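You operate a simulated robot arm through the tools that you are given. There is no shell and no other tool. Be economical: measure what you need, move in short steps, check, and stop when the job is done.

You run a simulated two-armed robot. Do the job below in one go: nothing can be reset, and whatever is moved stays where it is left.

Task
Open the top wide drawer, take the purple puck from the inside of the top wide drawer and put it on the shelf under the band machine and shut the drawer again. Then take the lid off the red-lid jar and lay it down on the bench top by the spinner. The order counts.

It is judged by the outcome, as a careful person would: the job done as asked, and still so three seconds after it is handed in. It fails if anything else is knocked over, pushed out of place, dropped, spilled or broken. A push-on lid holds only when it is set on centred and level and pressed home; a screw cap is set on level and turned clockwise until tight.

Robot
Two 7-joint arms with fingered hands on one trunk, on a base that drives. Base frame: it is fixed to the floor where the robot stands at the start and does not move with it; the origin is under the middle of the robot, x ahead of it, y to its left, z up. Units: mm, degrees, N and s.
The left shoulder is at the start at [81, 173, 1153], the right one opposite. With the tool pointing down near the work surface each hand reaches from about 100 to 720 mm from the robot's upright axis, wherever it stands, measured 20 degrees to its own side. Places, roughly: purple puck (6x6x5 cm) [700, 100, 600]; red-lid jar [-5250, -4750, 750]; shelf under the band machine [-1800, -1900, 300]; top wide drawer [700, 200, 600]. Payload 3.5 kg a hand.
Tool frame (each hand has its own): the origin (TCP) lies between the finger pads and is the grasp point; the fingertips stand 30 mm ahead of it; z points along the fingers, y is the line along which they close. Largest opening 104 mm; the body of the gripper starts 35 mm behind the TCP. The gripper is a hand of 3 fingers: y runs from the thumb to the fingers, the wrist lies at [-15, -104, -178] in the tool frame.
Orientation is that of the tool frame in the base frame, as a unit quaternion [x, y, z, w]. With the fingers straight down and the wrist toward the robot, the tool's x, y and z point along [0, 1, 0], [1, 0, 0] and [0, 0, -1] of the base frame.

Tools
- The arms move only by the tool move_arm. It takes "left_increments", "right_increments" or both (then of equal length, played together; a hand with none holds still); each is one flat list of numbers, 6 for each row, row after row: the shift along the tool's x, y, z in units of 500 mm (1.0 is 500 mm), then the turn, a rotation vector about the tool's x, y, z in units of 60 degrees (1.0 is 60 degrees). In form: [tx, ty, tz, rx, ry, rz, tx, ty, tz, rx, ry, rz, ...]. A call has 1 to 8 rows; each row is the pose to reach, as a shift and turn from the pose commanded when the call began, along the tool's axes at that moment. A call with a number of a shift or a turn outside -1 to 1 is refused whole. Each row takes 0.2 s and may step no farther than 50 mm and 8.6 degrees from the row before; otherwise, the whole call is refused. A pose out of reach is approached as far as the arm can. The call stops where the force on the tool passes 40 N (or 10 N more than at its start, if that is more) or the arm is blocked; 0.2 s more then pass. In this call time passes only in rows, and 0.2 s behind the last. The reply holds the time, the measured pose of the TCP, the force on the tool along the base axes, the opening and the grip force, in the units named above and with some noise, with the torque about the TCP (base axes, N m) and any sound that the robot's microphone picked up.
- Cameras (640 x 400 px; columns grow to the right, rows downward): "scene" is now at [152.7, 43.9, 1306.9]; the picture's right is [0.60, -0.80, 0.00], its down [-0.67, -0.50, -0.54] and it looks along [0.44, 0.33, -0.84] (base axes); focal length 281 px, centre (320, 200). "left" rides on the left gripper at [-64, -94, -117] in its tool frame; the picture's right is [-0.72, -0.33, 0.61], its down [0.64, -0.65, 0.40] and it looks along [0.27, 0.68, 0.68] (tool axes); focal length 238 px, centre (320, 200). "right" rides on the right gripper at [64, -94, -117] in its tool frame; the picture's right is [-0.72, 0.33, -0.61], its down [-0.64, -0.65, 0.40] and it looks along [-0.27, 0.68, 0.68] (tool axes); focal length 238 px, centre (320, 200). There is no depth. A picture from a camera that has moved, and an enlarged one, comes with that camera's place and axes in the base frame and with its lens. The place of the scene camera against the robot may be out by one fixed shift of up to 18 mm in any direction.
- capture(camera): a new picture of that camera. No time passes.
- raise_lower(by): slides the trunk up (or, below 0, down) by that many mm; the arms and the scene camera ride with it, the base frame stays. It gives what a move gives, with no picture.
- drive_base(legs): drives the robot by 1 to 6 legs, each [ahead, left, turn to the left] in mm, mm and degrees, along the robot's own axes; the way and the turn of a leg run together, so that a leg with both is an arc; at most 1500 mm and 180 degrees a leg. The arms and the cameras ride along, it lands a little off, and it stops where it bumps. It gives what a move gives.
- finger_targets(index, middle, thumb_bend, thumb_turn, hand): sets how far each is bent, from 0 (flat) to 1 (curled in); at 0.3 the hand is open as for a grip, at 0.7 the pads meet at the TCP. One left out holds its place. A second passes; each finger stops where it meets its share of the squeeze, and holds until it gets a number again. It is the only way to open and close the hand. It gives what a move gives, with no picture; readings hold the bend of each and the force on the fingers (four entries, about 0 where the hand has none), thumb and palm. thumb_turn goes from beside the hand (0) to across from the fingers (1), as for a grip.
- turn_head(pan, tilt): turns the head with the scene camera to pan (to the left, within 86 degrees either way) and tilt (down, from -29 to 69), counted from straight ahead of the robot. It gives what a move gives.
- enlarge(camera, box): a new picture of the part [left, top, right, bottom] of that camera's present view, enlarged. No time passes.
- hand_in(): hands the job in; it is judged then, once.

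Work in short steps. Places have to be worked out from the pictures, the camera data and where the tool is seen: move nearer, look again, correct. Check each grasp and each placing, and mend what went wrong. You have 165 turns and 122 pictures in all, those below and enlarged ones among them. Open the grippers and draw the arms clear of the work before you hand the job in, unless the task says otherwise.

The tools are called after "Emit:" by a JSON object that holds its "method" and its "body". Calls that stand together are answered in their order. move_arm: Moves the arms, as the interface text tells. Its arguments: {"type":"object","properties":{"left_increments":{"type":"array"},"right_increments":{"type":"array"}},"required":[]} The other tools are called the same way: raise_lower (by) slides the trunk up or down; finger_targets (index, middle, thumb_bend, thumb_turn, hand) moves the fingers one by one; drive_base (legs) drives the base; turn_head (pan, tilt) turns the head that bears the scene camera; capture (camera) takes a picture; enlarge (camera, box) takes an enlarged picture of a part of a camera's view; hand_in () hands the job in.

At the start:

```text
time_s: 0.0
left_ee_pos: [379.2, 420.6, 972.8]
left_orientation: [0.708, 0.707, -0.001, 0.0]
left_force: [0.0, 1.1, 0.1]
left_torque: [0.0, 0.02, 0.04]
left_width: 103.6
left_grasp_force: 0.0
left_shape: jaw
left_bend: [0.3, 0.3, 0.3, 0.98]
left_finger forces: [0.0, 0.0, 0.0, 0.1, 0.1, 0.0]
right_ee_pos: [467.4, 69.4, 900.6]
right_orientation: [0.708, 0.706, 0.0, -0.001]
right_force: [0.4, 0.0, 0.4]
right_torque: [0.0, 0.01, 0.01]
right_width: 103.5
right_grasp_force: 0.0
right_shape: jaw
right_bend: [0.3, 0.3, 0.3, 0.98]
right_finger forces: [0.0, 0.1, 0.0, 0.0, 0.0, 0.0]
trunk travel left (down, up): [-250.0, 504.0]
robot x, y, heading: [-1.7, 1.1, -0.2]
head pan, tilt: [36.8, 57.1]
```

scene: 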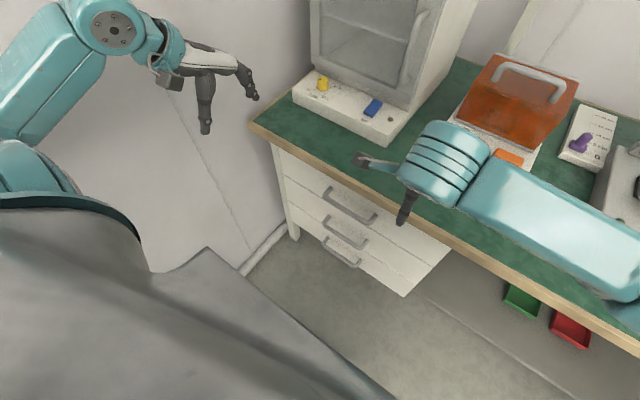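
right: 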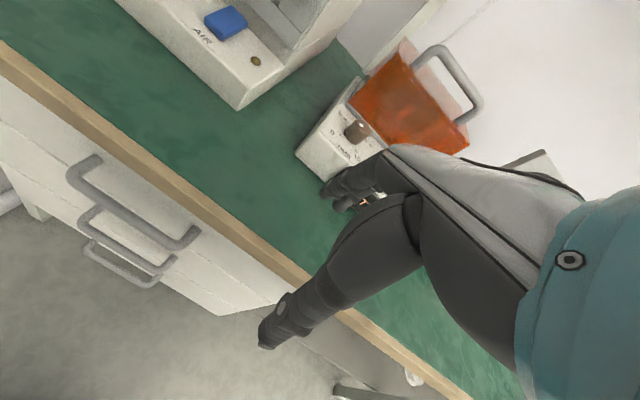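
left: 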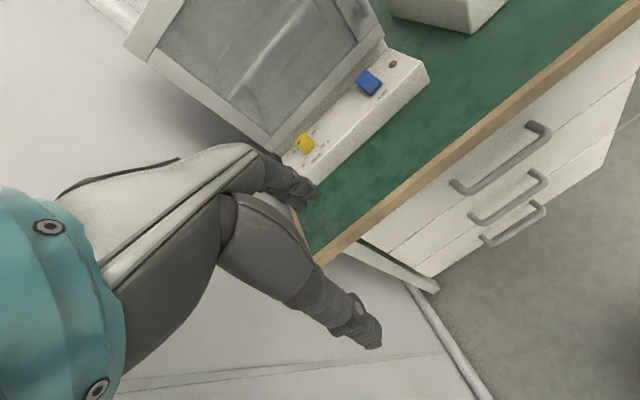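

The pictures put the top drawer handle at about [495, 210, 679], running along y. I turn the left hand to point forward and down and bring it to a standoff in front of the handle.

Emit:
{"method": "move_arm", "body": {"left_increments": [-0.0525, 0.007, 0.061, -0.125, 0, 0, -0.105, 0.014, 0.122, -0.25, 0, 0, -0.1575, 0.021, 0.183, -0.375, 0, 0, -0.21, 0.028, 0.244, -0.5, 0, 0, -0.2625, 0.035, 0.305, -0.625, 0, 0, -0.315, 0.042, 0.366, -0.75, 0, 0, -0.3675, 0.049, 0.427, -0.875, 0, 0, -0.42, 0.056, 0.488, -1.0, 0, 0]}}

Emit:
{"method": "capture", "body": {"camera": "left"}}

Emit:
{"method": "capture", "body": {"camera": "scene"}}

Emit:
{"method": "capture", "body": {"camera": "right"}}

```text
time_s: 1.8
left_ee_pos: [406.2, 211.7, 727.4]
left_orientation: [0.612, 0.612, 0.354, 0.354]
left_force: [0.0, 0.5, 0.5]
left_torque: [0.01, -0.01, -0.04]
left_width: 103.7
left_grasp_force: 0.2
left_shape: jaw
left_bend: [0.3, 0.3, 0.3, 0.98]
left_finger forces: [0.0, 0.0, 0.0, 0.0, 0.0, 0.0]
right_ee_pos: [468.1, 69.3, 900.4]
right_orientation: [0.708, 0.707, 0.0, 0.0]
right_force: [-0.3, -0.2, -0.3]
right_torque: [0.04, 0.01, 0.01]
right_width: 103.6
right_grasp_force: 0.1
right_shape: jaw
right_bend: [0.3, 0.3, 0.3, 0.98]
right_finger forces: [0.0, 0.0, 0.0, 0.1, 0.1, 0.1]
trunk travel left (down, up): [-250.0, 504.0]
robot x, y, heading: [0.0, -2.4, -0.1]
head pan, tilt: [36.8, 57.1]
```

```text
118 pictures are left
camera left: at [258.9, 148.0, 705.4], right [0.37, -0.72, -0.59], down [0.03, 0.64, -0.77], along [0.93, 0.27, 0.25], focal length 238 px, centre (320, 200)
```

left: 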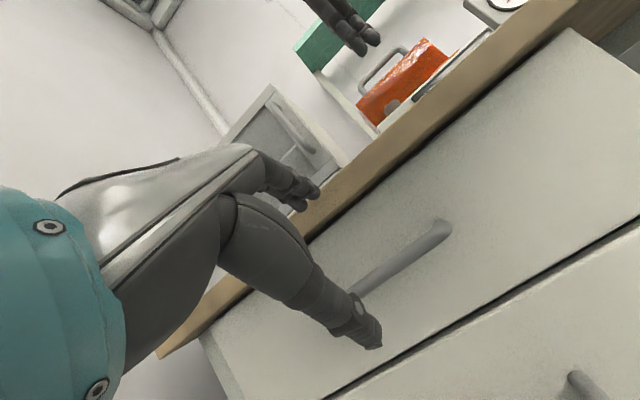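

```text
117 pictures are left
camera scene: at [153.1, 43.8, 1306.9], right [0.6, -0.8, 0.0], down [-0.67, -0.5, -0.54], along [0.44, 0.33, -0.84], focal length 281 px, centre (320, 200)
```

scene: 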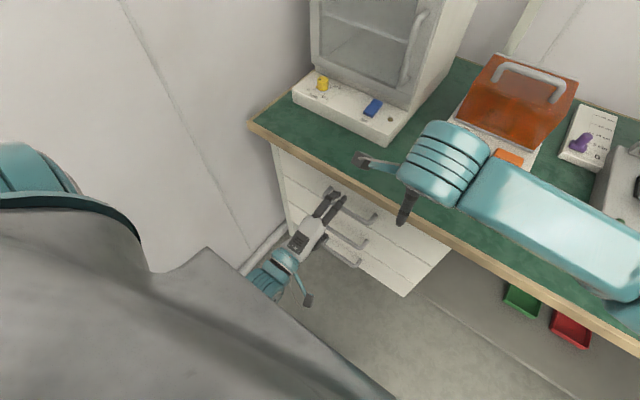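

```text
116 pictures are left
camera right: at [373.8, 133.9, 1016.0], right [0.33, -0.72, 0.61], down [-0.65, -0.64, -0.4], along [0.68, -0.27, -0.68], focal length 238 px, centre (320, 200)
```

right: 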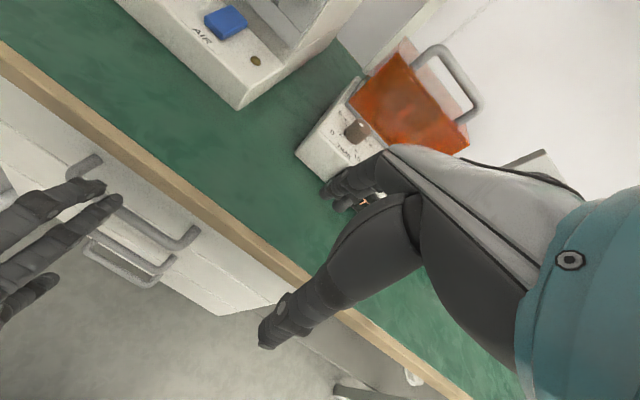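

The handle bar lies near x 497, z 671, spanning y 146 to 280. I level the hand further and pre-close the fingers for a narrow approach.

Emit:
{"method": "move_arm", "body": {"left_increments": [0, -0.0215, 0.0148, -0.104, 0, 0, 0, -0.043, 0.0295, -0.208, 0, 0, 0, -0.0645, 0.044, -0.312, 0, 0, 0, -0.086, 0.059, -0.4167, 0, 0]}}

Emit:
{"method": "finger_targets", "body": {"hand": "left", "index": 0.5, "middle": 0.5, "thumb_bend": 0.5}}

Emit:
{"method": "capture", "body": {"camera": "left"}}

Emit:
{"method": "enlarge", "body": {"camera": "right", "box": [0, 100, 240, 300]}}

```text
time_s: 2.8
left_ee_pos: [412.3, 211.6, 676.3]
left_orientation: [0.527, 0.526, 0.472, 0.473]
left_force: [0.0, 0.3, 0.4]
left_torque: [-0.01, 0.0, -0.03]
left_width: 103.6
left_grasp_force: 0.0
left_shape: jaw
left_bend: [0.3, 0.3, 0.3, 0.98]
left_finger forces: [0.0, 0.0, 0.0, 0.0, 0.1, 0.0]
right_ee_pos: [468.2, 69.1, 900.8]
right_orientation: [0.708, 0.707, 0.0, -0.001]
right_force: [0.4, -0.6, 0.2]
right_torque: [0.0, 0.0, 0.0]
right_width: 103.7
right_grasp_force: 0.0
right_shape: jaw
right_bend: [0.3, 0.3, 0.3, 0.98]
right_finger forces: [0.0, 0.0, 0.1, 0.1, 0.0, 0.1]
trunk travel left (down, up): [-250.0, 504.0]
robot x, y, heading: [-4.4, -1.1, 0.0]
head pan, tilt: [36.8, 57.1]
```

```text
time_s: 3.8
left_ee_pos: [412.3, 211.4, 676.7]
left_orientation: [0.526, 0.526, 0.472, 0.472]
left_force: [-0.2, -0.1, -0.3]
left_torque: [0.01, 0.01, 0.01]
left_width: 52.4
left_grasp_force: 0.1
left_shape: fingers
left_bend: [0.5, 0.5, 0.5, 0.98]
left_finger forces: [0.0, 0.0, 0.0, 0.0, 0.1, 0.0]
right_ee_pos: [467.7, 69.8, 900.4]
right_orientation: [0.707, 0.707, -0.001, -0.001]
right_force: [-0.5, 0.0, 0.3]
right_torque: [-0.01, 0.03, 0.03]
right_width: 103.7
right_grasp_force: 0.0
right_shape: jaw
right_bend: [0.3, 0.3, 0.3, 0.98]
right_finger forces: [0.0, 0.1, 0.0, 0.1, 0.0, 0.0]
trunk travel left (down, up): [-250.0, 504.0]
robot x, y, heading: [1.9, -0.8, -0.1]
head pan, tilt: [36.8, 57.1]
```

```text
115 pictures are left
camera left: at [286.0, 147.3, 596.1], right [0.57, -0.72, -0.39], down [0.33, 0.64, -0.69], along [0.75, 0.27, 0.6], focal length 238 px, centre (320, 200)
```

left: 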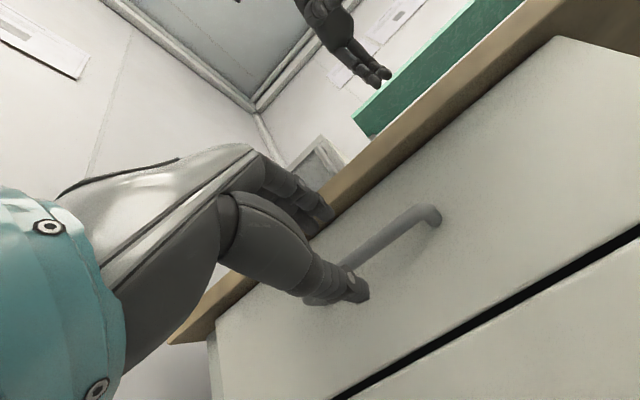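

```text
2.00 times, centred on (120, 200) of right
camera zoom: at [373.5, 134.0, 1016.1], right [0.33, -0.72, 0.61], down [-0.65, -0.64, -0.4], along [0.68, -0.27, -0.68], focal length 477 px, centre (720, 200)
```

zoom: 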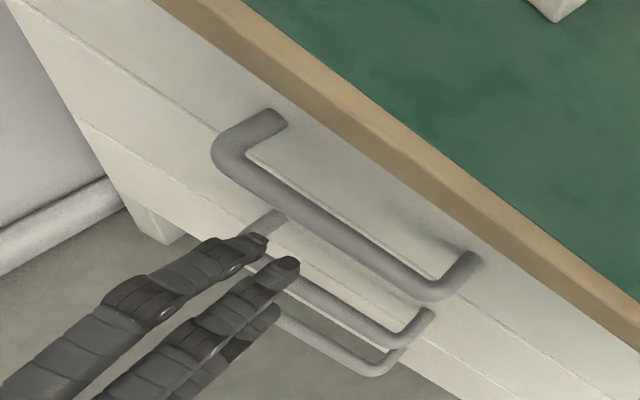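

There is about 45 mm of room behind the bar, so I move forward until the bar sits between the fingers.

Emit:
{"method": "move_arm", "body": {"left_increments": [0, 0.003, 0.075, 0, 0, 0, 0, 0.006, 0.15, 0, 0, 0]}}

Emit:
{"method": "enlarge", "body": {"camera": "right", "box": [0, 100, 240, 300]}}

Emit:
{"method": "capture", "body": {"camera": "left"}}

```text
time_s: 4.4
left_ee_pos: [473.7, 208.5, 696.9]
left_orientation: [0.522, 0.521, 0.477, 0.477]
left_force: [-0.3, 0.1, 0.0]
left_torque: [0.0, 0.02, -0.01]
left_width: 53.4
left_grasp_force: 0.3
left_shape: fingers
left_bend: [0.5, 0.5, 0.49, 0.98]
left_finger forces: [0.0, 0.0, 0.1, 0.0, 0.7, 0.0]
left hand out of reach, approached as far as the arm can: row 1, 2
right_ee_pos: [469.3, 69.0, 900.6]
right_orientation: [0.708, 0.707, 0.0, -0.001]
right_force: [1.0, 0.9, -0.1]
right_torque: [-0.01, 0.03, 0.03]
right_width: 103.7
right_grasp_force: 0.0
right_shape: jaw
right_bend: [0.3, 0.3, 0.3, 0.98]
right_finger forces: [0.0, 0.0, 0.0, 0.1, 0.1, 0.1]
trunk travel left (down, up): [-250.0, 504.0]
robot x, y, heading: [-0.9, 0.1, -0.0]
head pan, tilt: [36.8, 57.1]
```

```text
2.00 times, centred on (120, 200) of right
camera zoom: at [374.6, 133.8, 1015.7], right [0.33, -0.72, 0.61], down [-0.65, -0.64, -0.4], along [0.68, -0.27, -0.68], focal length 477 px, centre (720, 200)
```

zoom: 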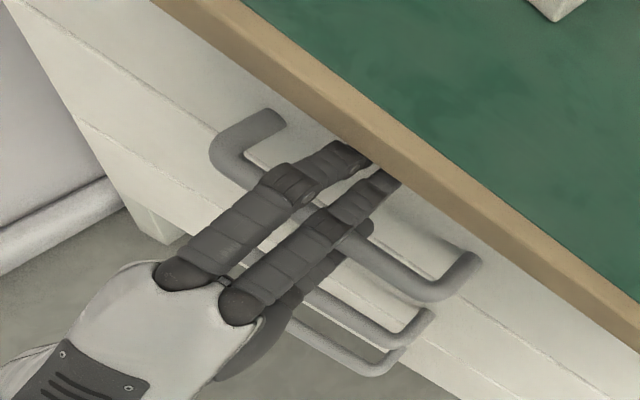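

```text
112 pictures are left
camera left: at [350.4, 145.7, 614.0], right [0.58, -0.72, -0.38], down [0.34, 0.64, -0.69], along [0.74, 0.27, 0.62], focal length 238 px, centre (320, 200)
```

left: 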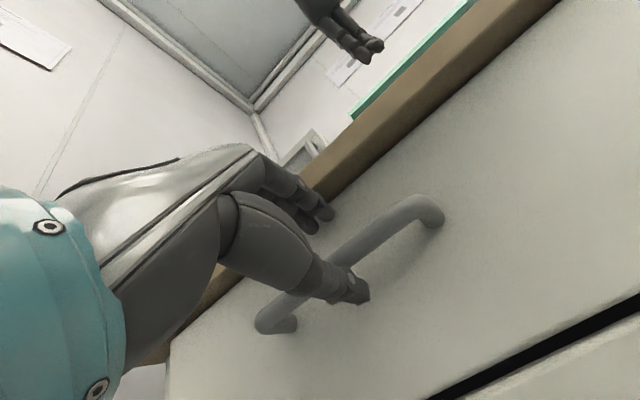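

The reach ran out and the hand sits about 20 mm too high. I back off, lower the trunk, and then come in again.

Emit:
{"method": "move_arm", "body": {"left_increments": [0, -0.003, -0.075, 0, 0, 0, 0, -0.006, -0.15, 0, 0, 0]}}

Emit:
{"method": "raise_lower", "body": {"by": -120}}

```text
time_s: 5.0
left_ee_pos: [398.7, 206.2, 702.3]
left_orientation: [0.522, 0.521, 0.477, 0.478]
left_force: [-0.1, -0.2, 0.2]
left_torque: [0.0, 0.0, -0.01]
left_width: 52.2
left_grasp_force: 0.1
left_shape: fingers
left_bend: [0.5, 0.5, 0.5, 0.98]
left_finger forces: [0.0, 0.1, 0.1, 0.1, 0.0, 0.1]
right_ee_pos: [467.8, 69.3, 900.5]
right_orientation: [0.708, 0.707, -0.001, -0.001]
right_force: [-0.3, 1.2, 0.4]
right_torque: [0.0, 0.01, 0.02]
right_width: 103.5
right_grasp_force: 0.0
right_shape: jaw
right_bend: [0.3, 0.3, 0.3, 0.98]
right_finger forces: [0.0, 0.1, 0.0, 0.1, 0.1, 0.0]
trunk travel left (down, up): [-250.0, 504.0]
robot x, y, heading: [-1.7, 1.6, -0.1]
head pan, tilt: [36.8, 57.1]
```

```text
time_s: 6.2
left_ee_pos: [397.2, 207.5, 599.7]
left_orientation: [0.524, 0.522, 0.475, 0.477]
left_force: [-0.4, -0.2, 0.3]
left_torque: [-0.02, 0.02, 0.0]
left_width: 52.5
left_grasp_force: 0.0
left_shape: fingers
left_bend: [0.5, 0.5, 0.5, 0.98]
left_finger forces: [0.0, 0.0, 0.1, 0.1, 0.1, 0.1]
right_ee_pos: [471.6, 71.5, 807.8]
right_orientation: [0.708, 0.707, 0.012, 0.002]
right_force: [-3.0, -2.2, 21.8]
right_torque: [-0.33, -1.19, -0.2]
right_width: 101.4
right_grasp_force: 0.1
right_shape: jaw
right_bend: [0.3, 0.3, 0.3, 0.98]
right_finger forces: [0.0, 21.7, 0.0, 0.0, 0.0, 0.0]
trunk travel left (down, up): [-149.0, 605.0]
robot x, y, heading: [-2.0, 2.4, -0.0]
head pan, tilt: [36.8, 57.1]
stopped: the force on the tool passed its limit at 48 N (the readings are from after the stop); the commanded pose is now the measured one
```

The right fingertips touched the bench when the trunk went down. I lift the right hand straight up, then draw it back over the robot side.

Emit:
{"method": "move_arm", "body": {"right_increments": [0, 0, -0.08, 0, 0, 0, 0, 0, -0.16, 0, 0, 0, -0.05, -0.07, -0.24, 0, 0, 0, -0.1, -0.14, -0.3, 0, 0, 0, -0.15, -0.2, -0.3, 0, 0, 0]}}

Emit:
{"method": "capture", "body": {"camera": "scene"}}

Emit:
{"method": "capture", "body": {"camera": "right"}}

```text
refused: row 3 steps farther than a row can; nothing moved
```

```text
111 pictures are left
camera scene: at [201.0, 43.4, 1202.8], right [0.6, -0.8, 0.0], down [-0.67, -0.5, -0.54], along [0.44, 0.33, -0.84], focal length 281 px, centre (320, 200)
```

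scene: 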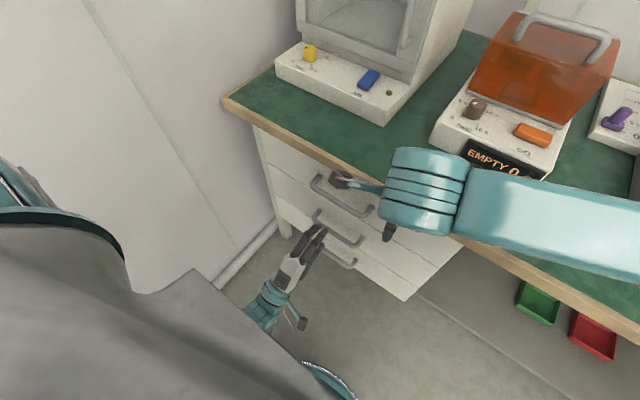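

```text
110 pictures are left
camera right: at [375.6, 135.0, 922.3], right [0.31, -0.73, 0.61], down [-0.65, -0.63, -0.43], along [0.7, -0.26, -0.67], focal length 238 px, centre (320, 200)
```

right: 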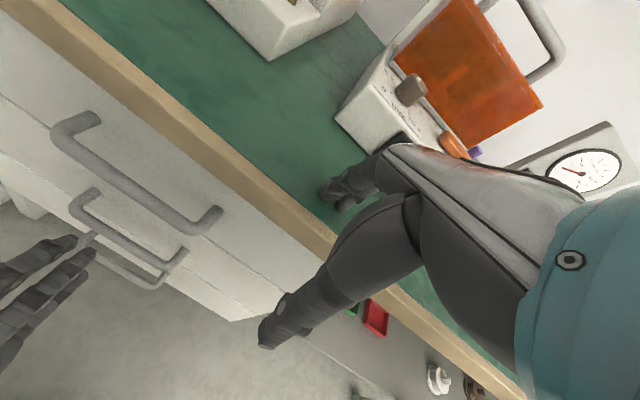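

Nothing looks disturbed. I lift the right hand in smaller steps.

Emit:
{"method": "move_arm", "body": {"right_increments": [0, 0, -0.08, 0, 0, 0, 0, 0, -0.16, 0, 0, 0, -0.02, -0.05, -0.23, 0, 0, 0, -0.06, -0.1, -0.29, 0, 0, 0, -0.1, -0.18, -0.3, 0, 0, 0, -0.14, -0.25, -0.3, 0, 0, 0]}}

Emit:
{"method": "capture", "body": {"camera": "left"}}

Emit:
{"method": "capture", "body": {"camera": "right"}}

```text
time_s: 7.5
left_ee_pos: [397.1, 207.9, 599.4]
left_orientation: [0.524, 0.523, 0.475, 0.476]
left_force: [0.7, -0.2, -0.1]
left_torque: [-0.01, 0.01, 0.02]
left_width: 52.7
left_grasp_force: 0.0
left_shape: fingers
left_bend: [0.5, 0.5, 0.5, 0.98]
left_finger forces: [0.0, 0.0, 0.0, 0.1, 0.0, 0.1]
right_ee_pos: [345.0, 0.3, 951.8]
right_orientation: [0.708, 0.706, 0.008, 0.0]
right_force: [0.8, -0.5, -0.2]
right_torque: [0.01, 0.0, 0.04]
right_width: 103.8
right_grasp_force: 0.0
right_shape: jaw
right_bend: [0.3, 0.3, 0.3, 0.98]
right_finger forces: [0.0, 0.0, 0.1, 0.1, 0.0, 0.1]
trunk travel left (down, up): [-149.0, 605.0]
robot x, y, heading: [0.9, -1.5, -0.0]
head pan, tilt: [36.8, 57.1]
```

```text
109 pictures are left
camera left: at [273.2, 144.0, 516.9], right [0.58, -0.72, -0.38], down [0.34, 0.64, -0.69], along [0.74, 0.27, 0.62], focal length 238 px, centre (320, 200)
```

left: 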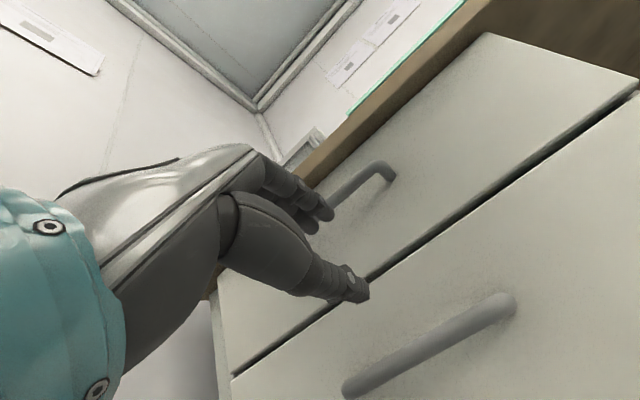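

```text
108 pictures are left
camera right: at [249.8, 63.3, 1066.9], right [0.32, -0.73, 0.61], down [-0.65, -0.64, -0.42], along [0.69, -0.26, -0.67], focal length 238 px, centre (320, 200)
```

right: 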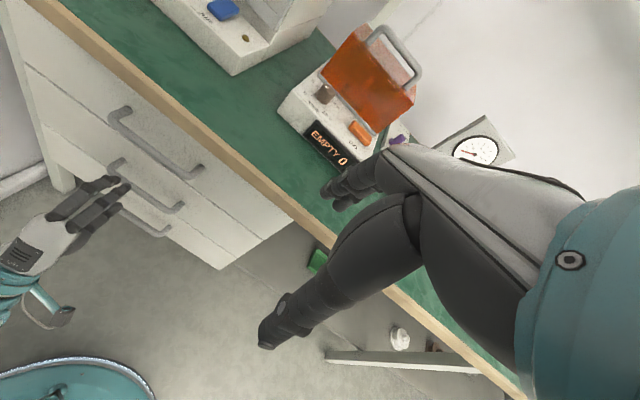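

The bar is at about [498, 212, 673]. I raise the left hand to its height and go forward.

Emit:
{"method": "move_arm", "body": {"left_increments": [0, 0.075, -0.007, 0, 0, 0, 0, 0.1486, -0.014, 0, 0, 0, 0, 0.157, 0.077, 0, 0, 0, 0, 0.166, 0.169, 0, 0, 0]}}

Emit:
{"method": "capture", "body": {"camera": "left"}}

Emit:
{"method": "enlarge", "body": {"camera": "right", "box": [40, 60, 240, 260]}}

```text
time_s: 8.6
left_ee_pos: [480.3, 208.3, 671.9]
left_orientation: [0.522, 0.52, 0.477, 0.48]
left_force: [-12.2, 0.4, 2.1]
left_torque: [0.02, -0.47, 0.12]
left_width: 52.5
left_grasp_force: 6.4
left_shape: fingers
left_bend: [0.5, 0.49, 0.5, 0.98]
left_finger forces: [0.8, 12.3, 0.1, 0.1, 0.1, 0.0]
right_ee_pos: [345.0, 0.8, 951.7]
right_orientation: [0.707, 0.707, 0.007, 0.0]
right_force: [0.4, 0.2, -0.1]
right_torque: [0.0, 0.01, -0.01]
right_width: 103.8
right_grasp_force: 0.1
right_shape: jaw
right_bend: [0.3, 0.3, 0.3, 0.98]
right_finger forces: [0.0, 0.0, 0.0, 0.1, 0.1, 0.0]
trunk travel left (down, up): [-149.0, 605.0]
robot x, y, heading: [-0.8, -1.9, -0.1]
head pan, tilt: [36.8, 57.1]
stopped in row 4 (left hand): the force on the tool passed its limit at 63 N (the readings are from after the stop); the commanded pose is now the measured one
```

```text
107 pictures are left
camera left: at [356.7, 144.4, 589.0], right [0.58, -0.72, -0.38], down [0.35, 0.64, -0.69], along [0.73, 0.27, 0.62], focal length 238 px, centre (320, 200)
```

left: 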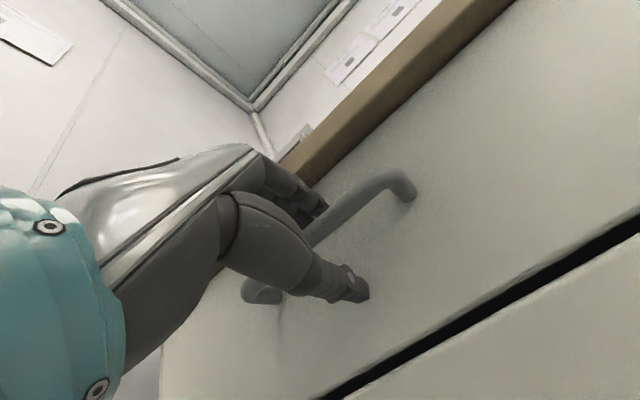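

```text
2.00 times, centred on (140, 160) of right
camera zoom: at [249.9, 63.9, 1066.7], right [0.32, -0.73, 0.61], down [-0.65, -0.64, -0.42], along [0.69, -0.26, -0.67], focal length 477 px, centre (680, 280)
```

zoom: 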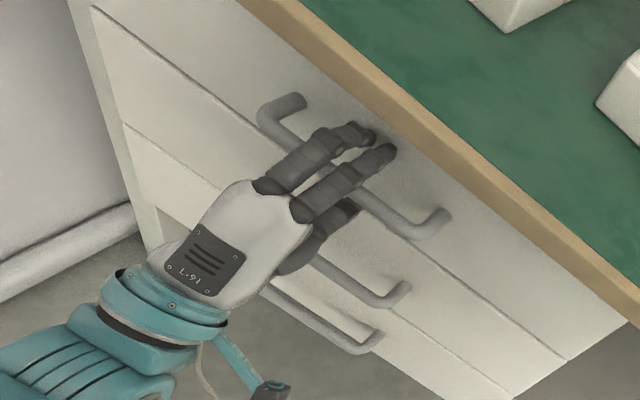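

The fingertips have met the drawer face with the bar between fingers and thumb. I back off a few mm and close the hand on the bar.

Emit:
{"method": "move_arm", "body": {"left_increments": [0, 0, -0.008, 0, 0, 0]}}

Emit:
{"method": "finger_targets", "body": {"hand": "left", "index": 0.75, "middle": 0.75, "thumb_bend": 0.75}}

Emit:
{"method": "capture", "body": {"camera": "left"}}

```text
time_s: 9.0
left_ee_pos: [477.9, 207.2, 673.3]
left_orientation: [0.521, 0.521, 0.478, 0.479]
left_force: [-0.1, 0.4, 0.7]
left_torque: [-0.01, 0.0, -0.02]
left_width: 52.2
left_grasp_force: 0.0
left_shape: fingers
left_bend: [0.5, 0.5, 0.5, 0.98]
left_finger forces: [0.1, 0.1, 0.0, 0.0, 0.0, 0.1]
right_ee_pos: [346.0, 0.5, 951.4]
right_orientation: [0.708, 0.706, 0.007, 0.0]
right_force: [0.3, -0.8, 0.7]
right_torque: [0.0, 0.03, -0.01]
right_width: 103.7
right_grasp_force: 0.0
right_shape: jaw
right_bend: [0.3, 0.3, 0.3, 0.98]
right_finger forces: [0.1, 0.0, 0.0, 0.1, 0.1, 0.0]
trunk travel left (down, up): [-149.0, 605.0]
robot x, y, heading: [-0.5, -0.4, 0.0]
head pan, tilt: [36.8, 57.1]
```

```text
time_s: 10.0
left_ee_pos: [477.8, 208.4, 672.7]
left_orientation: [0.522, 0.521, 0.477, 0.479]
left_force: [1.8, 0.6, 1.4]
left_torque: [0.05, -0.02, -0.01]
left_width: 0.0
left_grasp_force: 0.6
left_shape: fingers
left_bend: [0.74, 0.75, 0.72, 0.97]
left_finger forces: [0.1, 1.3, 0.0, 0.0, 0.0, 0.0]
right_ee_pos: [346.4, 1.6, 950.7]
right_orientation: [0.707, 0.707, 0.007, 0.001]
right_force: [0.4, 0.7, -0.2]
right_torque: [-0.02, -0.01, 0.0]
right_width: 103.9
right_grasp_force: 0.1
right_shape: jaw
right_bend: [0.3, 0.3, 0.3, 0.98]
right_finger forces: [0.1, 0.0, 0.0, 0.1, 0.0, 0.0]
trunk travel left (down, up): [-149.0, 605.0]
robot x, y, heading: [-2.1, 2.2, 0.3]
head pan, tilt: [36.8, 57.1]
```

```text
105 pictures are left
camera left: at [353.7, 144.4, 589.9], right [0.58, -0.72, -0.38], down [0.35, 0.64, -0.69], along [0.74, 0.27, 0.62], focal length 238 px, centre (320, 200)
```

left: 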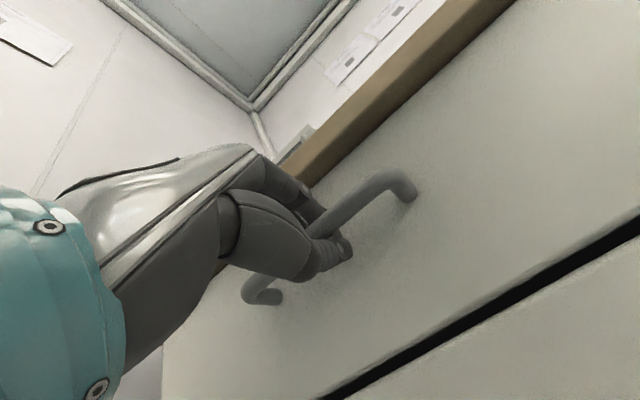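

The fingers closed fully around the bar as a hook. I try pulling gently to see whether the drawer follows.

Emit:
{"method": "move_arm", "body": {"left_increments": [0, -0.003, -0.03, 0, 0, 0, 0, -0.006, -0.06, 0, 0, 0, 0, -0.009, -0.09, 0, 0, 0]}}

Emit:
{"method": "capture", "body": {"camera": "left"}}

Emit:
{"method": "capture", "body": {"camera": "right"}}

```text
time_s: 10.8
left_ee_pos: [432.6, 207.1, 671.3]
left_orientation: [0.522, 0.52, 0.476, 0.479]
left_force: [-0.2, 0.0, -0.1]
left_torque: [-0.06, 0.02, 0.0]
left_width: 0.0
left_grasp_force: 0.1
left_shape: fingers
left_bend: [0.74, 0.75, 0.72, 0.97]
left_finger forces: [0.0, 0.0, 0.0, 0.1, 0.0, 0.1]
right_ee_pos: [346.0, 0.1, 950.9]
right_orientation: [0.708, 0.706, 0.008, 0.0]
right_force: [-1.0, 0.0, -0.2]
right_torque: [0.0, 0.0, 0.0]
right_width: 103.8
right_grasp_force: 0.1
right_shape: jaw
right_bend: [0.3, 0.3, 0.3, 0.98]
right_finger forces: [0.0, 0.0, 0.0, 0.1, 0.0, 0.1]
trunk travel left (down, up): [-149.0, 605.0]
robot x, y, heading: [2.0, -1.4, 0.2]
head pan, tilt: [36.8, 57.1]
```

```text
104 pictures are left
camera left: at [308.4, 143.3, 588.9], right [0.58, -0.72, -0.38], down [0.35, 0.64, -0.69], along [0.74, 0.27, 0.62], focal length 238 px, centre (320, 200)
```

left: 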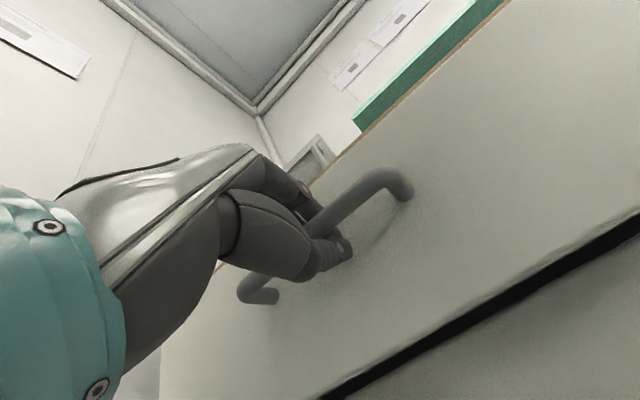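

```text
103 pictures are left
camera right: at [250.0, 63.8, 1066.7], right [0.32, -0.73, 0.61], down [-0.65, -0.64, -0.42], along [0.69, -0.26, -0.67], focal length 238 px, centre (320, 200)
```

right: 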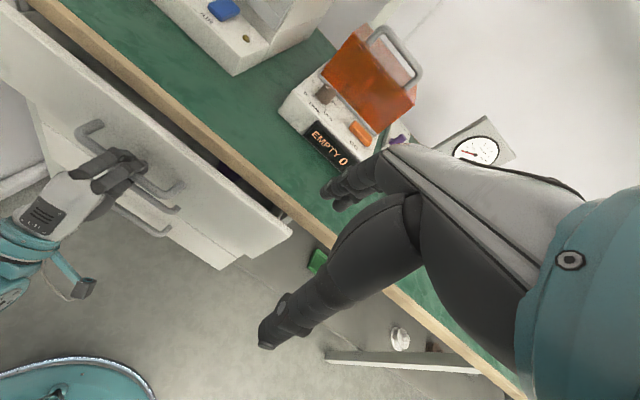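

The drawer follows. I pull it the rest of the way by driving the base straight back.

Emit:
{"method": "drive_base", "body": {"legs": [[-200, 0, 0]]}}

Emit:
{"method": "capture", "body": {"camera": "scene"}}

Emit:
{"method": "capture", "body": {"camera": "right"}}

```text
time_s: 12.4
left_ee_pos: [231.9, 207.7, 672.3]
left_orientation: [0.521, 0.522, 0.478, 0.478]
left_force: [0.7, -0.5, 0.3]
left_torque: [-0.03, -0.01, 0.01]
left_width: 0.5
left_grasp_force: 0.1
left_shape: fingers
left_bend: [0.74, 0.75, 0.72, 0.97]
left_finger forces: [0.0, 0.1, 0.1, 0.1, 0.1, 0.1]
right_ee_pos: [145.8, 1.5, 952.6]
right_orientation: [0.707, 0.707, 0.008, 0.0]
right_force: [-0.1, -0.5, -0.2]
right_torque: [-0.02, 0.01, 0.03]
right_width: 104.0
right_grasp_force: 0.1
right_shape: jaw
right_bend: [0.3, 0.3, 0.3, 0.98]
right_finger forces: [0.0, 0.0, 0.1, 0.1, 0.0, 0.0]
trunk travel left (down, up): [-149.0, 605.0]
robot x, y, heading: [-200.2, -1.4, 0.3]
head pan, tilt: [36.8, 57.1]
```

```text
102 pictures are left
camera scene: at [1.2, 44.2, 1202.7], right [0.6, -0.8, 0.0], down [-0.67, -0.51, -0.54], along [0.43, 0.33, -0.84], focal length 281 px, centre (320, 200)
```

scene: 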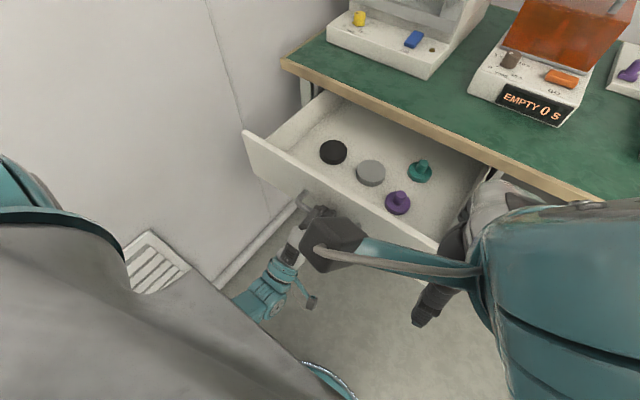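

```text
101 pictures are left
camera right: at [48.8, 64.2, 1066.8], right [0.32, -0.72, 0.61], down [-0.65, -0.64, -0.42], along [0.69, -0.26, -0.67], focal length 238 px, centre (320, 200)
```

right: 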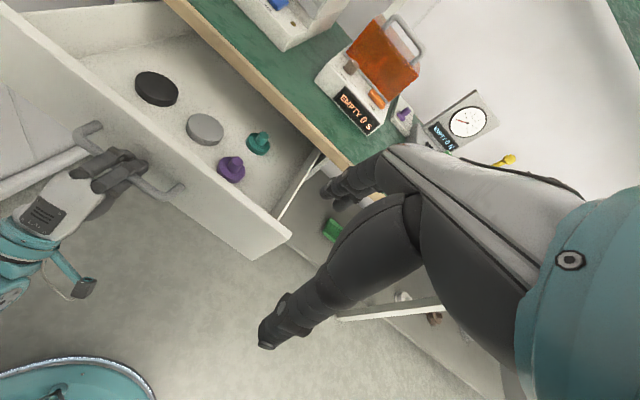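

The drawer is open and the purple puck, which has a knob, sits at about [405, 119, 615]. I bring the right hand above it.

Emit:
{"method": "move_arm", "body": {"right_increments": [0.0294, 0.0648, 0.0375, 0, 0, 0, 0.0588, 0.1295, 0.075, 0, 0, 0, 0.0881, 0.1943, 0.1125, 0, 0, 0, 0.1175, 0.259, 0.15, 0, 0, 0, 0.1469, 0.3238, 0.1875, 0, 0, 0, 0.1763, 0.3885, 0.225, 0, 0, 0, 0.2056, 0.4533, 0.2625, 0, 0, 0, 0.235, 0.518, 0.3, 0, 0, 0]}}

Emit:
{"method": "capture", "body": {"camera": "right"}}

Emit:
{"method": "capture", "body": {"camera": "scene"}}

```text
time_s: 14.2
left_ee_pos: [231.6, 207.9, 671.3]
left_orientation: [0.522, 0.522, 0.477, 0.478]
left_force: [-0.3, -0.1, 0.2]
left_torque: [0.03, -0.04, -0.04]
left_width: 0.1
left_grasp_force: 0.1
left_shape: fingers
left_bend: [0.74, 0.75, 0.72, 0.97]
left_finger forces: [0.1, 0.0, 0.0, 0.1, 0.0, 0.0]
right_ee_pos: [406.8, 119.9, 805.4]
right_orientation: [0.706, 0.708, 0.007, -0.001]
right_force: [0.2, 1.1, -0.4]
right_torque: [-0.01, 0.0, 0.01]
right_width: 103.9
right_grasp_force: 0.0
right_shape: jaw
right_bend: [0.3, 0.3, 0.3, 0.98]
right_finger forces: [0.0, 0.2, 0.0, 0.1, 0.0, 0.0]
trunk travel left (down, up): [-149.0, 605.0]
robot x, y, heading: [-199.1, 0.9, 0.1]
head pan, tilt: [36.8, 57.1]
```

```text
100 pictures are left
camera right: at [310.9, 183.4, 920.8], right [0.32, -0.72, 0.61], down [-0.65, -0.64, -0.42], along [0.69, -0.26, -0.67], focal length 238 px, centre (320, 200)
```

right: 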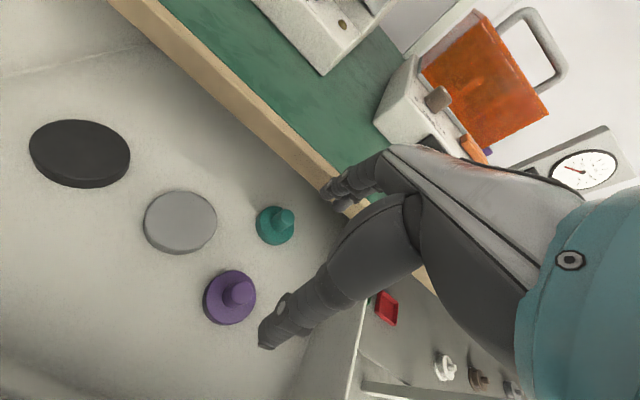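

```text
99 pictures are left
camera scene: at [1.7, 44.4, 1202.6], right [0.6, -0.8, 0.0], down [-0.67, -0.51, -0.54], along [0.43, 0.33, -0.84], focal length 281 px, centre (320, 200)
```

scene: 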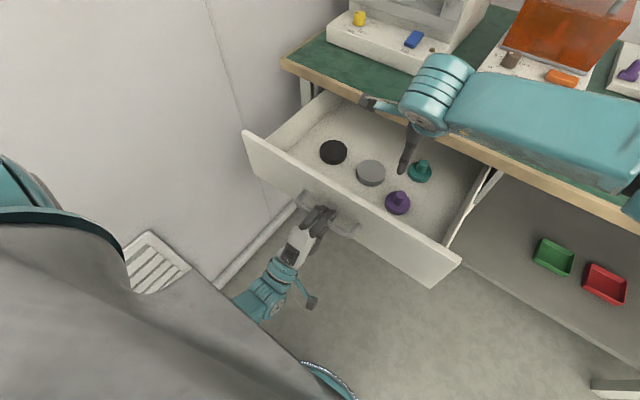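

The puck's knob is near [402, 117, ~640] and clear of its neighbours. I lower the right hand to z 690 and look again.

Emit:
{"method": "move_arm", "body": {"right_increments": [-0.002, -0.003, 0.077, 0, 0, 0, -0.004, -0.006, 0.154, 0, 0, 0, -0.006, -0.01, 0.23, 0, 0, 0]}}

Emit:
{"method": "capture", "body": {"camera": "right"}}

Emit:
{"method": "enlarge", "body": {"camera": "scene", "box": [310, 60, 510, 260]}}

```text
time_s: 15.0
left_ee_pos: [232.4, 208.5, 671.3]
left_orientation: [0.521, 0.521, 0.478, 0.478]
left_force: [0.4, -0.4, -0.8]
left_torque: [-0.04, -0.01, -0.03]
left_width: 0.1
left_grasp_force: 0.1
left_shape: fingers
left_bend: [0.74, 0.75, 0.72, 0.97]
left_finger forces: [0.0, 0.0, 0.0, 0.1, 0.0, 0.1]
right_ee_pos: [401.4, 119.4, 691.0]
right_orientation: [0.706, 0.708, 0.007, 0.0]
right_force: [0.0, -0.1, -0.3]
right_torque: [-0.01, 0.01, 0.02]
right_width: 103.4
right_grasp_force: 0.0
right_shape: jaw
right_bend: [0.3, 0.3, 0.3, 0.98]
right_finger forces: [0.0, 0.0, 0.1, 0.0, 0.0, 0.1]
trunk travel left (down, up): [-149.0, 605.0]
robot x, y, heading: [-203.4, -2.8, 0.2]
head pan, tilt: [36.8, 57.1]
```

```text
98 pictures are left
camera right: at [305.3, 182.4, 806.9], right [0.32, -0.72, 0.61], down [-0.65, -0.64, -0.42], along [0.69, -0.26, -0.67], focal length 238 px, centre (320, 200)
```

right: 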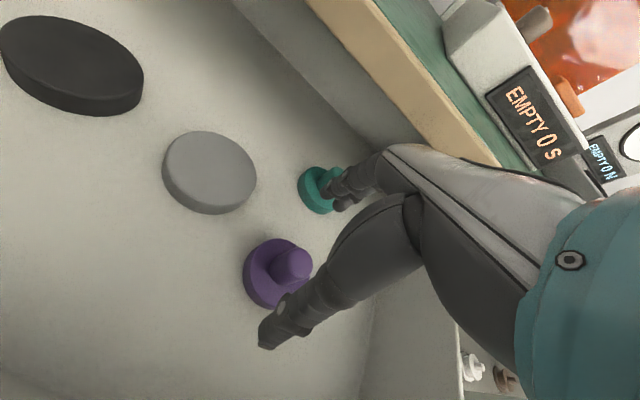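

```text
2.00 times, centred on (410, 160) of scene
camera zoom: at [1.7, 44.3, 1202.6], right [0.6, -0.8, 0.0], down [-0.67, -0.5, -0.54], along [0.43, 0.33, -0.84], focal length 562 px, centre (140, 280)
```

zoom: 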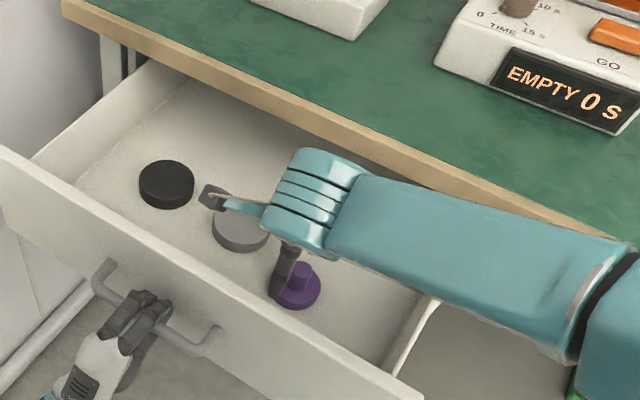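

The knob top comes out at [399.5, 116, 645]. I lower to z 650 centred on it, leaving the fingertips just over the disc.

Emit:
{"method": "move_arm", "body": {"right_increments": [-0.004, -0.002, 0.04, 0, 0, 0, -0.007, -0.004, 0.082, 0, 0, 0]}}

Emit:
{"method": "capture", "body": {"camera": "right"}}

```text
time_s: 15.6
left_ee_pos: [231.3, 207.6, 672.2]
left_orientation: [0.521, 0.522, 0.477, 0.478]
left_force: [0.9, -0.2, 0.5]
left_torque: [-0.01, -0.01, 0.0]
left_width: 0.2
left_grasp_force: 0.2
left_shape: fingers
left_bend: [0.74, 0.75, 0.72, 0.97]
left_finger forces: [0.1, 0.0, 0.0, 0.1, 0.0, 0.0]
right_ee_pos: [399.2, 114.9, 648.8]
right_orientation: [0.706, 0.708, 0.007, 0.0]
right_force: [-1.1, 0.0, -1.2]
right_torque: [0.01, 0.0, -0.01]
right_width: 104.1
right_grasp_force: 0.1
right_shape: jaw
right_bend: [0.3, 0.3, 0.3, 0.98]
right_finger forces: [0.0, 0.0, 0.0, 0.0, 0.1, 0.1]
trunk travel left (down, up): [-149.0, 605.0]
robot x, y, heading: [-198.5, 0.6, 0.3]
head pan, tilt: [36.8, 57.1]
```

```text
96 pictures are left
camera right: at [303.2, 178.4, 764.5], right [0.32, -0.72, 0.61], down [-0.65, -0.64, -0.42], along [0.69, -0.26, -0.67], focal length 238 px, centre (320, 200)
```

right: 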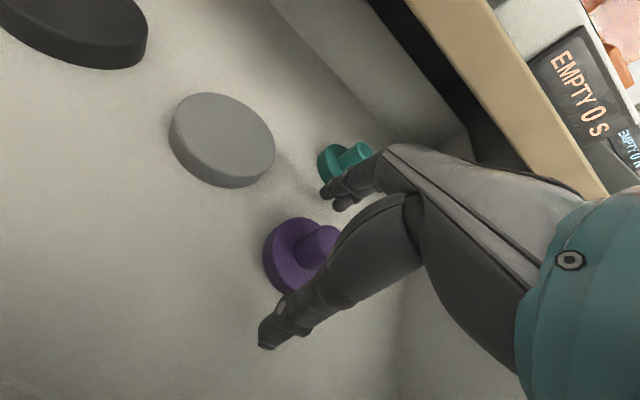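

The knob lies between the fingers and the thumb. I close the right hand on it.

Emit:
{"method": "finger_targets", "body": {"hand": "right", "index": 0.75, "middle": 0.75, "thumb_bend": 0.75}}

Emit:
{"method": "capture", "body": {"camera": "right"}}

```text
time_s: 16.6
left_ee_pos: [230.2, 208.0, 672.9]
left_orientation: [0.521, 0.521, 0.478, 0.478]
left_force: [-3.6, 0.6, -0.8]
left_torque: [-0.01, 0.06, -0.03]
left_width: 0.0
left_grasp_force: 0.0
left_shape: fingers
left_bend: [0.74, 0.75, 0.72, 0.97]
left_finger forces: [0.1, 0.0, 0.1, 0.0, 0.1, 0.1]
right_ee_pos: [399.2, 115.5, 652.3]
right_orientation: [0.706, 0.708, 0.009, 0.001]
right_force: [4.6, -0.2, 20.3]
right_torque: [0.12, 0.72, 0.02]
right_width: 42.5
right_grasp_force: 25.1
right_shape: fingers
right_bend: [0.71, 0.63, 0.49, 0.95]
right_finger forces: [10.5, 10.8, 0.0, 0.1, 29.3, 0.1]
trunk travel left (down, up): [-149.0, 605.0]
robot x, y, heading: [-198.9, -2.4, 0.1]
head pan, tilt: [36.8, 57.1]
```

```text
95 pictures are left
camera right: at [303.1, 178.4, 766.9], right [0.32, -0.73, 0.61], down [-0.65, -0.64, -0.42], along [0.69, -0.26, -0.67], focal length 238 px, centre (320, 200)
```

right: 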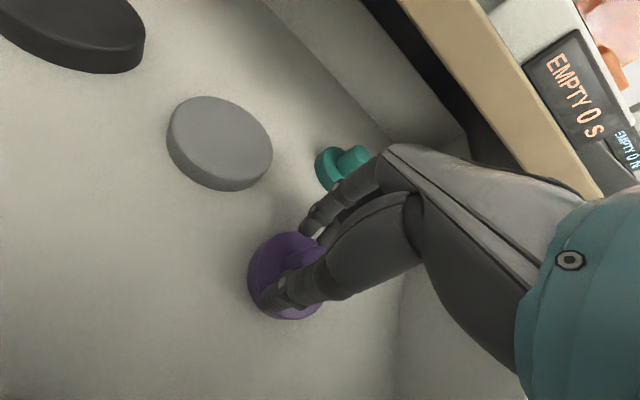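

The tips are pressing down on the disc (20 N upward). I open a little, raise 10 mm and grip again.

Emit:
{"method": "finger_targets", "body": {"hand": "right", "index": 0.45, "middle": 0.45, "thumb_bend": 0.4}}

Emit:
{"method": "move_arm", "body": {"right_increments": [0, 0, -0.02, 0, 0, 0]}}

Emit:
{"method": "finger_targets", "body": {"hand": "right", "index": 0.58, "middle": 0.58, "thumb_bend": 0.58}}

Emit:
{"method": "capture", "body": {"camera": "right"}}

```text
time_s: 17.6
left_ee_pos: [229.7, 208.2, 673.1]
left_orientation: [0.521, 0.521, 0.478, 0.478]
left_force: [-3.2, 1.3, -1.1]
left_torque: [-0.03, 0.09, -0.03]
left_width: 0.0
left_grasp_force: 0.0
left_shape: fingers
left_bend: [0.74, 0.75, 0.72, 0.97]
left_finger forces: [0.0, 0.2, 0.0, 0.1, 0.0, 0.1]
right_ee_pos: [399.0, 114.9, 651.8]
right_orientation: [0.706, 0.708, 0.009, 0.002]
right_force: [2.4, 3.6, 24.7]
right_torque: [0.22, 0.95, -0.18]
right_width: 68.5
right_grasp_force: 12.9
right_shape: fingers
right_bend: [0.45, 0.45, 0.43, 0.96]
right_finger forces: [0.0, 0.0, 0.0, 0.0, 24.7, 0.1]
trunk travel left (down, up): [-149.0, 605.0]
robot x, y, heading: [-202.7, 1.0, 0.3]
head pan, tilt: [36.8, 57.1]
```

```text
time_s: 18.0
left_ee_pos: [231.7, 208.0, 671.1]
left_orientation: [0.521, 0.521, 0.477, 0.478]
left_force: [0.5, 0.1, 0.4]
left_torque: [0.01, 0.02, 0.02]
left_width: 0.0
left_grasp_force: 0.1
left_shape: fingers
left_bend: [0.74, 0.75, 0.72, 0.97]
left_finger forces: [0.1, 0.0, 0.1, 0.0, 0.1, 0.0]
right_ee_pos: [396.5, 114.0, 656.5]
right_orientation: [0.706, 0.708, 0.005, -0.001]
right_force: [-0.9, 0.2, 0.4]
right_torque: [-0.01, -0.04, -0.02]
right_width: 71.1
right_grasp_force: 0.0
right_shape: fingers
right_bend: [0.45, 0.45, 0.4, 0.97]
right_finger forces: [0.1, 0.0, 0.0, 0.0, 0.0, 0.1]
trunk travel left (down, up): [-149.0, 605.0]
robot x, y, heading: [-202.3, -2.3, 0.3]
head pan, tilt: [36.8, 57.1]
```

```text
time_s: 19.0
left_ee_pos: [231.8, 208.1, 671.8]
left_orientation: [0.521, 0.522, 0.477, 0.478]
left_force: [-0.2, -0.4, -0.1]
left_torque: [-0.01, 0.0, -0.03]
left_width: 0.0
left_grasp_force: 0.1
left_shape: fingers
left_bend: [0.74, 0.75, 0.72, 0.97]
left_finger forces: [0.0, 0.0, 0.0, 0.0, 0.1, 0.0]
right_ee_pos: [397.7, 116.0, 659.4]
right_orientation: [0.706, 0.708, 0.007, 0.0]
right_force: [0.2, 0.9, 0.0]
right_torque: [0.01, 0.0, 0.0]
right_width: 34.4
right_grasp_force: 0.1
right_shape: fingers
right_bend: [0.57, 0.57, 0.57, 0.97]
right_finger forces: [0.0, 0.0, 0.0, 0.0, 0.0, 0.0]
trunk travel left (down, up): [-149.0, 605.0]
robot x, y, heading: [-200.9, -0.6, 0.2]
head pan, tilt: [36.8, 57.1]
```

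```text
94 pictures are left
camera right: at [302.8, 178.7, 774.4], right [0.32, -0.72, 0.61], down [-0.65, -0.64, -0.42], along [0.69, -0.26, -0.67], focal length 238 px, centre (320, 200)
```

right: 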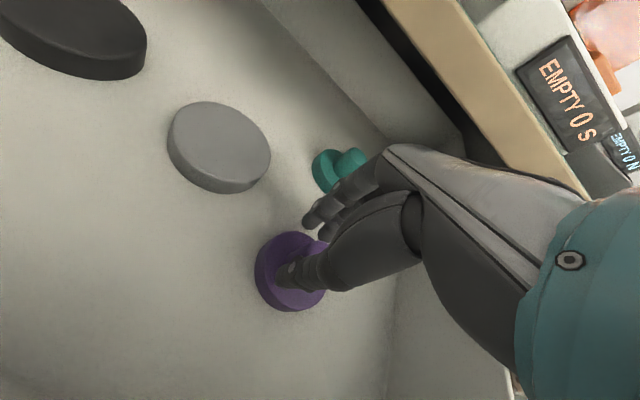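

The puck shifted a little toward me and is now centred near [389, 111]. I open, recentre and lower slightly.

Emit:
{"method": "finger_targets", "body": {"hand": "right", "index": 0.4, "middle": 0.4, "thumb_bend": 0.35}}

Emit:
{"method": "move_arm", "body": {"right_increments": [-0.01, -0.018, 0, 0, 0, 0]}}

Emit:
{"method": "capture", "body": {"camera": "right"}}

```text
time_s: 20.0
left_ee_pos: [231.9, 207.9, 672.5]
left_orientation: [0.521, 0.522, 0.478, 0.478]
left_force: [0.0, 0.3, -0.2]
left_torque: [0.01, -0.02, -0.03]
left_width: 0.1
left_grasp_force: 0.1
left_shape: fingers
left_bend: [0.74, 0.75, 0.72, 0.97]
left_finger forces: [0.0, 0.0, 0.0, 0.0, 0.1, 0.0]
right_ee_pos: [398.8, 116.4, 658.7]
right_orientation: [0.706, 0.708, 0.008, 0.0]
right_force: [-0.1, -0.5, 0.6]
right_torque: [0.0, -0.03, -0.01]
right_width: 83.7
right_grasp_force: 0.1
right_shape: fingers
right_bend: [0.4, 0.4, 0.35, 0.97]
right_finger forces: [0.0, 0.0, 0.1, 0.1, 0.0, 0.0]
trunk travel left (down, up): [-149.0, 605.0]
robot x, y, heading: [-202.6, -3.3, 0.2]
head pan, tilt: [36.8, 57.1]
```

```text
time_s: 20.4
left_ee_pos: [231.1, 207.7, 671.4]
left_orientation: [0.521, 0.521, 0.477, 0.479]
left_force: [1.0, 0.3, 0.5]
left_torque: [0.02, -0.02, -0.02]
left_width: 0.0
left_grasp_force: 0.0
left_shape: fingers
left_bend: [0.74, 0.75, 0.72, 0.97]
left_finger forces: [0.1, 0.0, 0.0, 0.0, 0.0, 0.1]
right_ee_pos: [390.8, 110.5, 658.9]
right_orientation: [0.706, 0.708, 0.008, 0.0]
right_force: [0.5, -0.4, 0.8]
right_torque: [0.01, 0.03, 0.01]
right_width: 83.6
right_grasp_force: 0.0
right_shape: fingers
right_bend: [0.4, 0.4, 0.35, 0.97]
right_finger forces: [0.0, 0.0, 0.0, 0.1, 0.0, 0.0]
trunk travel left (down, up): [-149.0, 605.0]
robot x, y, heading: [-199.8, -3.3, 0.4]
head pan, tilt: [36.8, 57.1]
```

```text
93 pictures are left
camera right: at [294.3, 173.6, 773.7], right [0.32, -0.72, 0.61], down [-0.65, -0.64, -0.42], along [0.69, -0.26, -0.67], focal length 238 px, centre (320, 200)
```

right: 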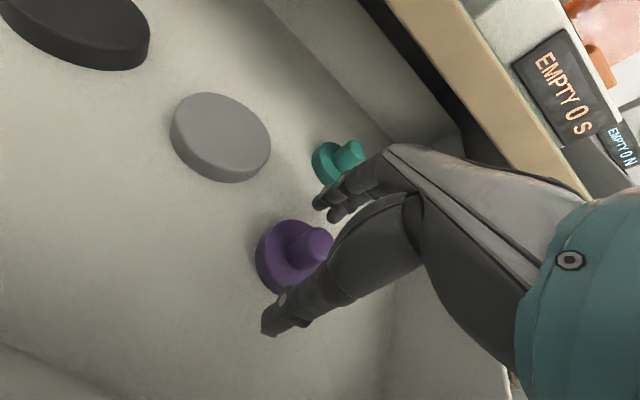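

The hand is now centred over the knob. I lower 3 mm and grip.

Emit:
{"method": "move_arm", "body": {"right_increments": [0, 0, 0.006, 0, 0, 0]}}

Emit:
{"method": "finger_targets", "body": {"hand": "right", "index": 0.8, "middle": 0.8, "thumb_bend": 0.75}}

Emit:
{"method": "capture", "body": {"camera": "right"}}

```text
time_s: 20.8
left_ee_pos: [231.0, 207.2, 671.0]
left_orientation: [0.522, 0.522, 0.477, 0.478]
left_force: [0.6, 0.3, -0.4]
left_torque: [-0.01, 0.0, 0.0]
left_width: 0.0
left_grasp_force: 0.0
left_shape: fingers
left_bend: [0.74, 0.75, 0.72, 0.97]
left_finger forces: [0.1, 0.0, 0.1, 0.0, 0.0, 0.0]
right_ee_pos: [390.2, 111.0, 654.9]
right_orientation: [0.706, 0.708, 0.008, 0.0]
right_force: [0.2, -0.5, 0.4]
right_torque: [0.01, -0.01, -0.02]
right_width: 83.7
right_grasp_force: 0.0
right_shape: fingers
right_bend: [0.4, 0.4, 0.35, 0.97]
right_finger forces: [0.0, 0.0, 0.1, 0.0, 0.0, 0.0]
trunk travel left (down, up): [-149.0, 605.0]
robot x, y, heading: [-199.1, -3.6, 0.4]
head pan, tilt: [36.8, 57.1]
```

```text
time_s: 21.8
left_ee_pos: [231.9, 207.4, 671.2]
left_orientation: [0.521, 0.521, 0.477, 0.479]
left_force: [-0.2, -0.7, -0.6]
left_torque: [0.0, -0.01, 0.0]
left_width: 0.0
left_grasp_force: 0.0
left_shape: fingers
left_bend: [0.74, 0.75, 0.72, 0.97]
left_finger forces: [0.0, 0.0, 0.0, 0.1, 0.1, 0.1]
right_ee_pos: [391.2, 111.2, 655.1]
right_orientation: [0.706, 0.708, 0.008, 0.0]
right_force: [-0.7, -0.2, 2.7]
right_torque: [-0.09, 0.01, 0.03]
right_width: 18.6
right_grasp_force: 21.0
right_shape: fingers
right_bend: [0.73, 0.62, 0.6, 0.95]
right_finger forces: [8.3, 12.0, 0.0, 0.1, 21.2, 0.0]
trunk travel left (down, up): [-149.0, 605.0]
robot x, y, heading: [-205.6, -0.5, 0.3]
head pan, tilt: [36.8, 57.1]
```

```text
92 pictures are left
camera right: at [294.8, 173.6, 771.1], right [0.32, -0.72, 0.61], down [-0.65, -0.64, -0.42], along [0.69, -0.26, -0.67], focal length 238 px, centre (320, 200)
```

right: 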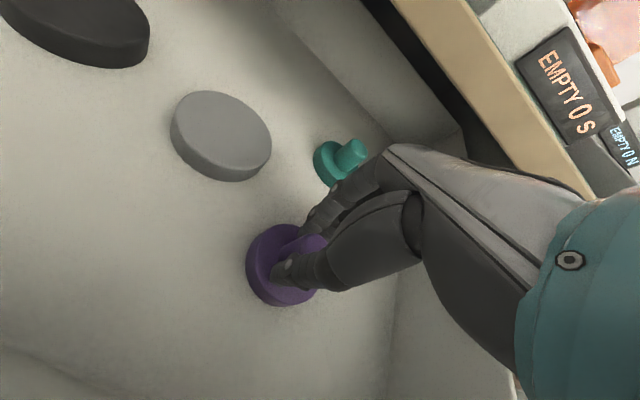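

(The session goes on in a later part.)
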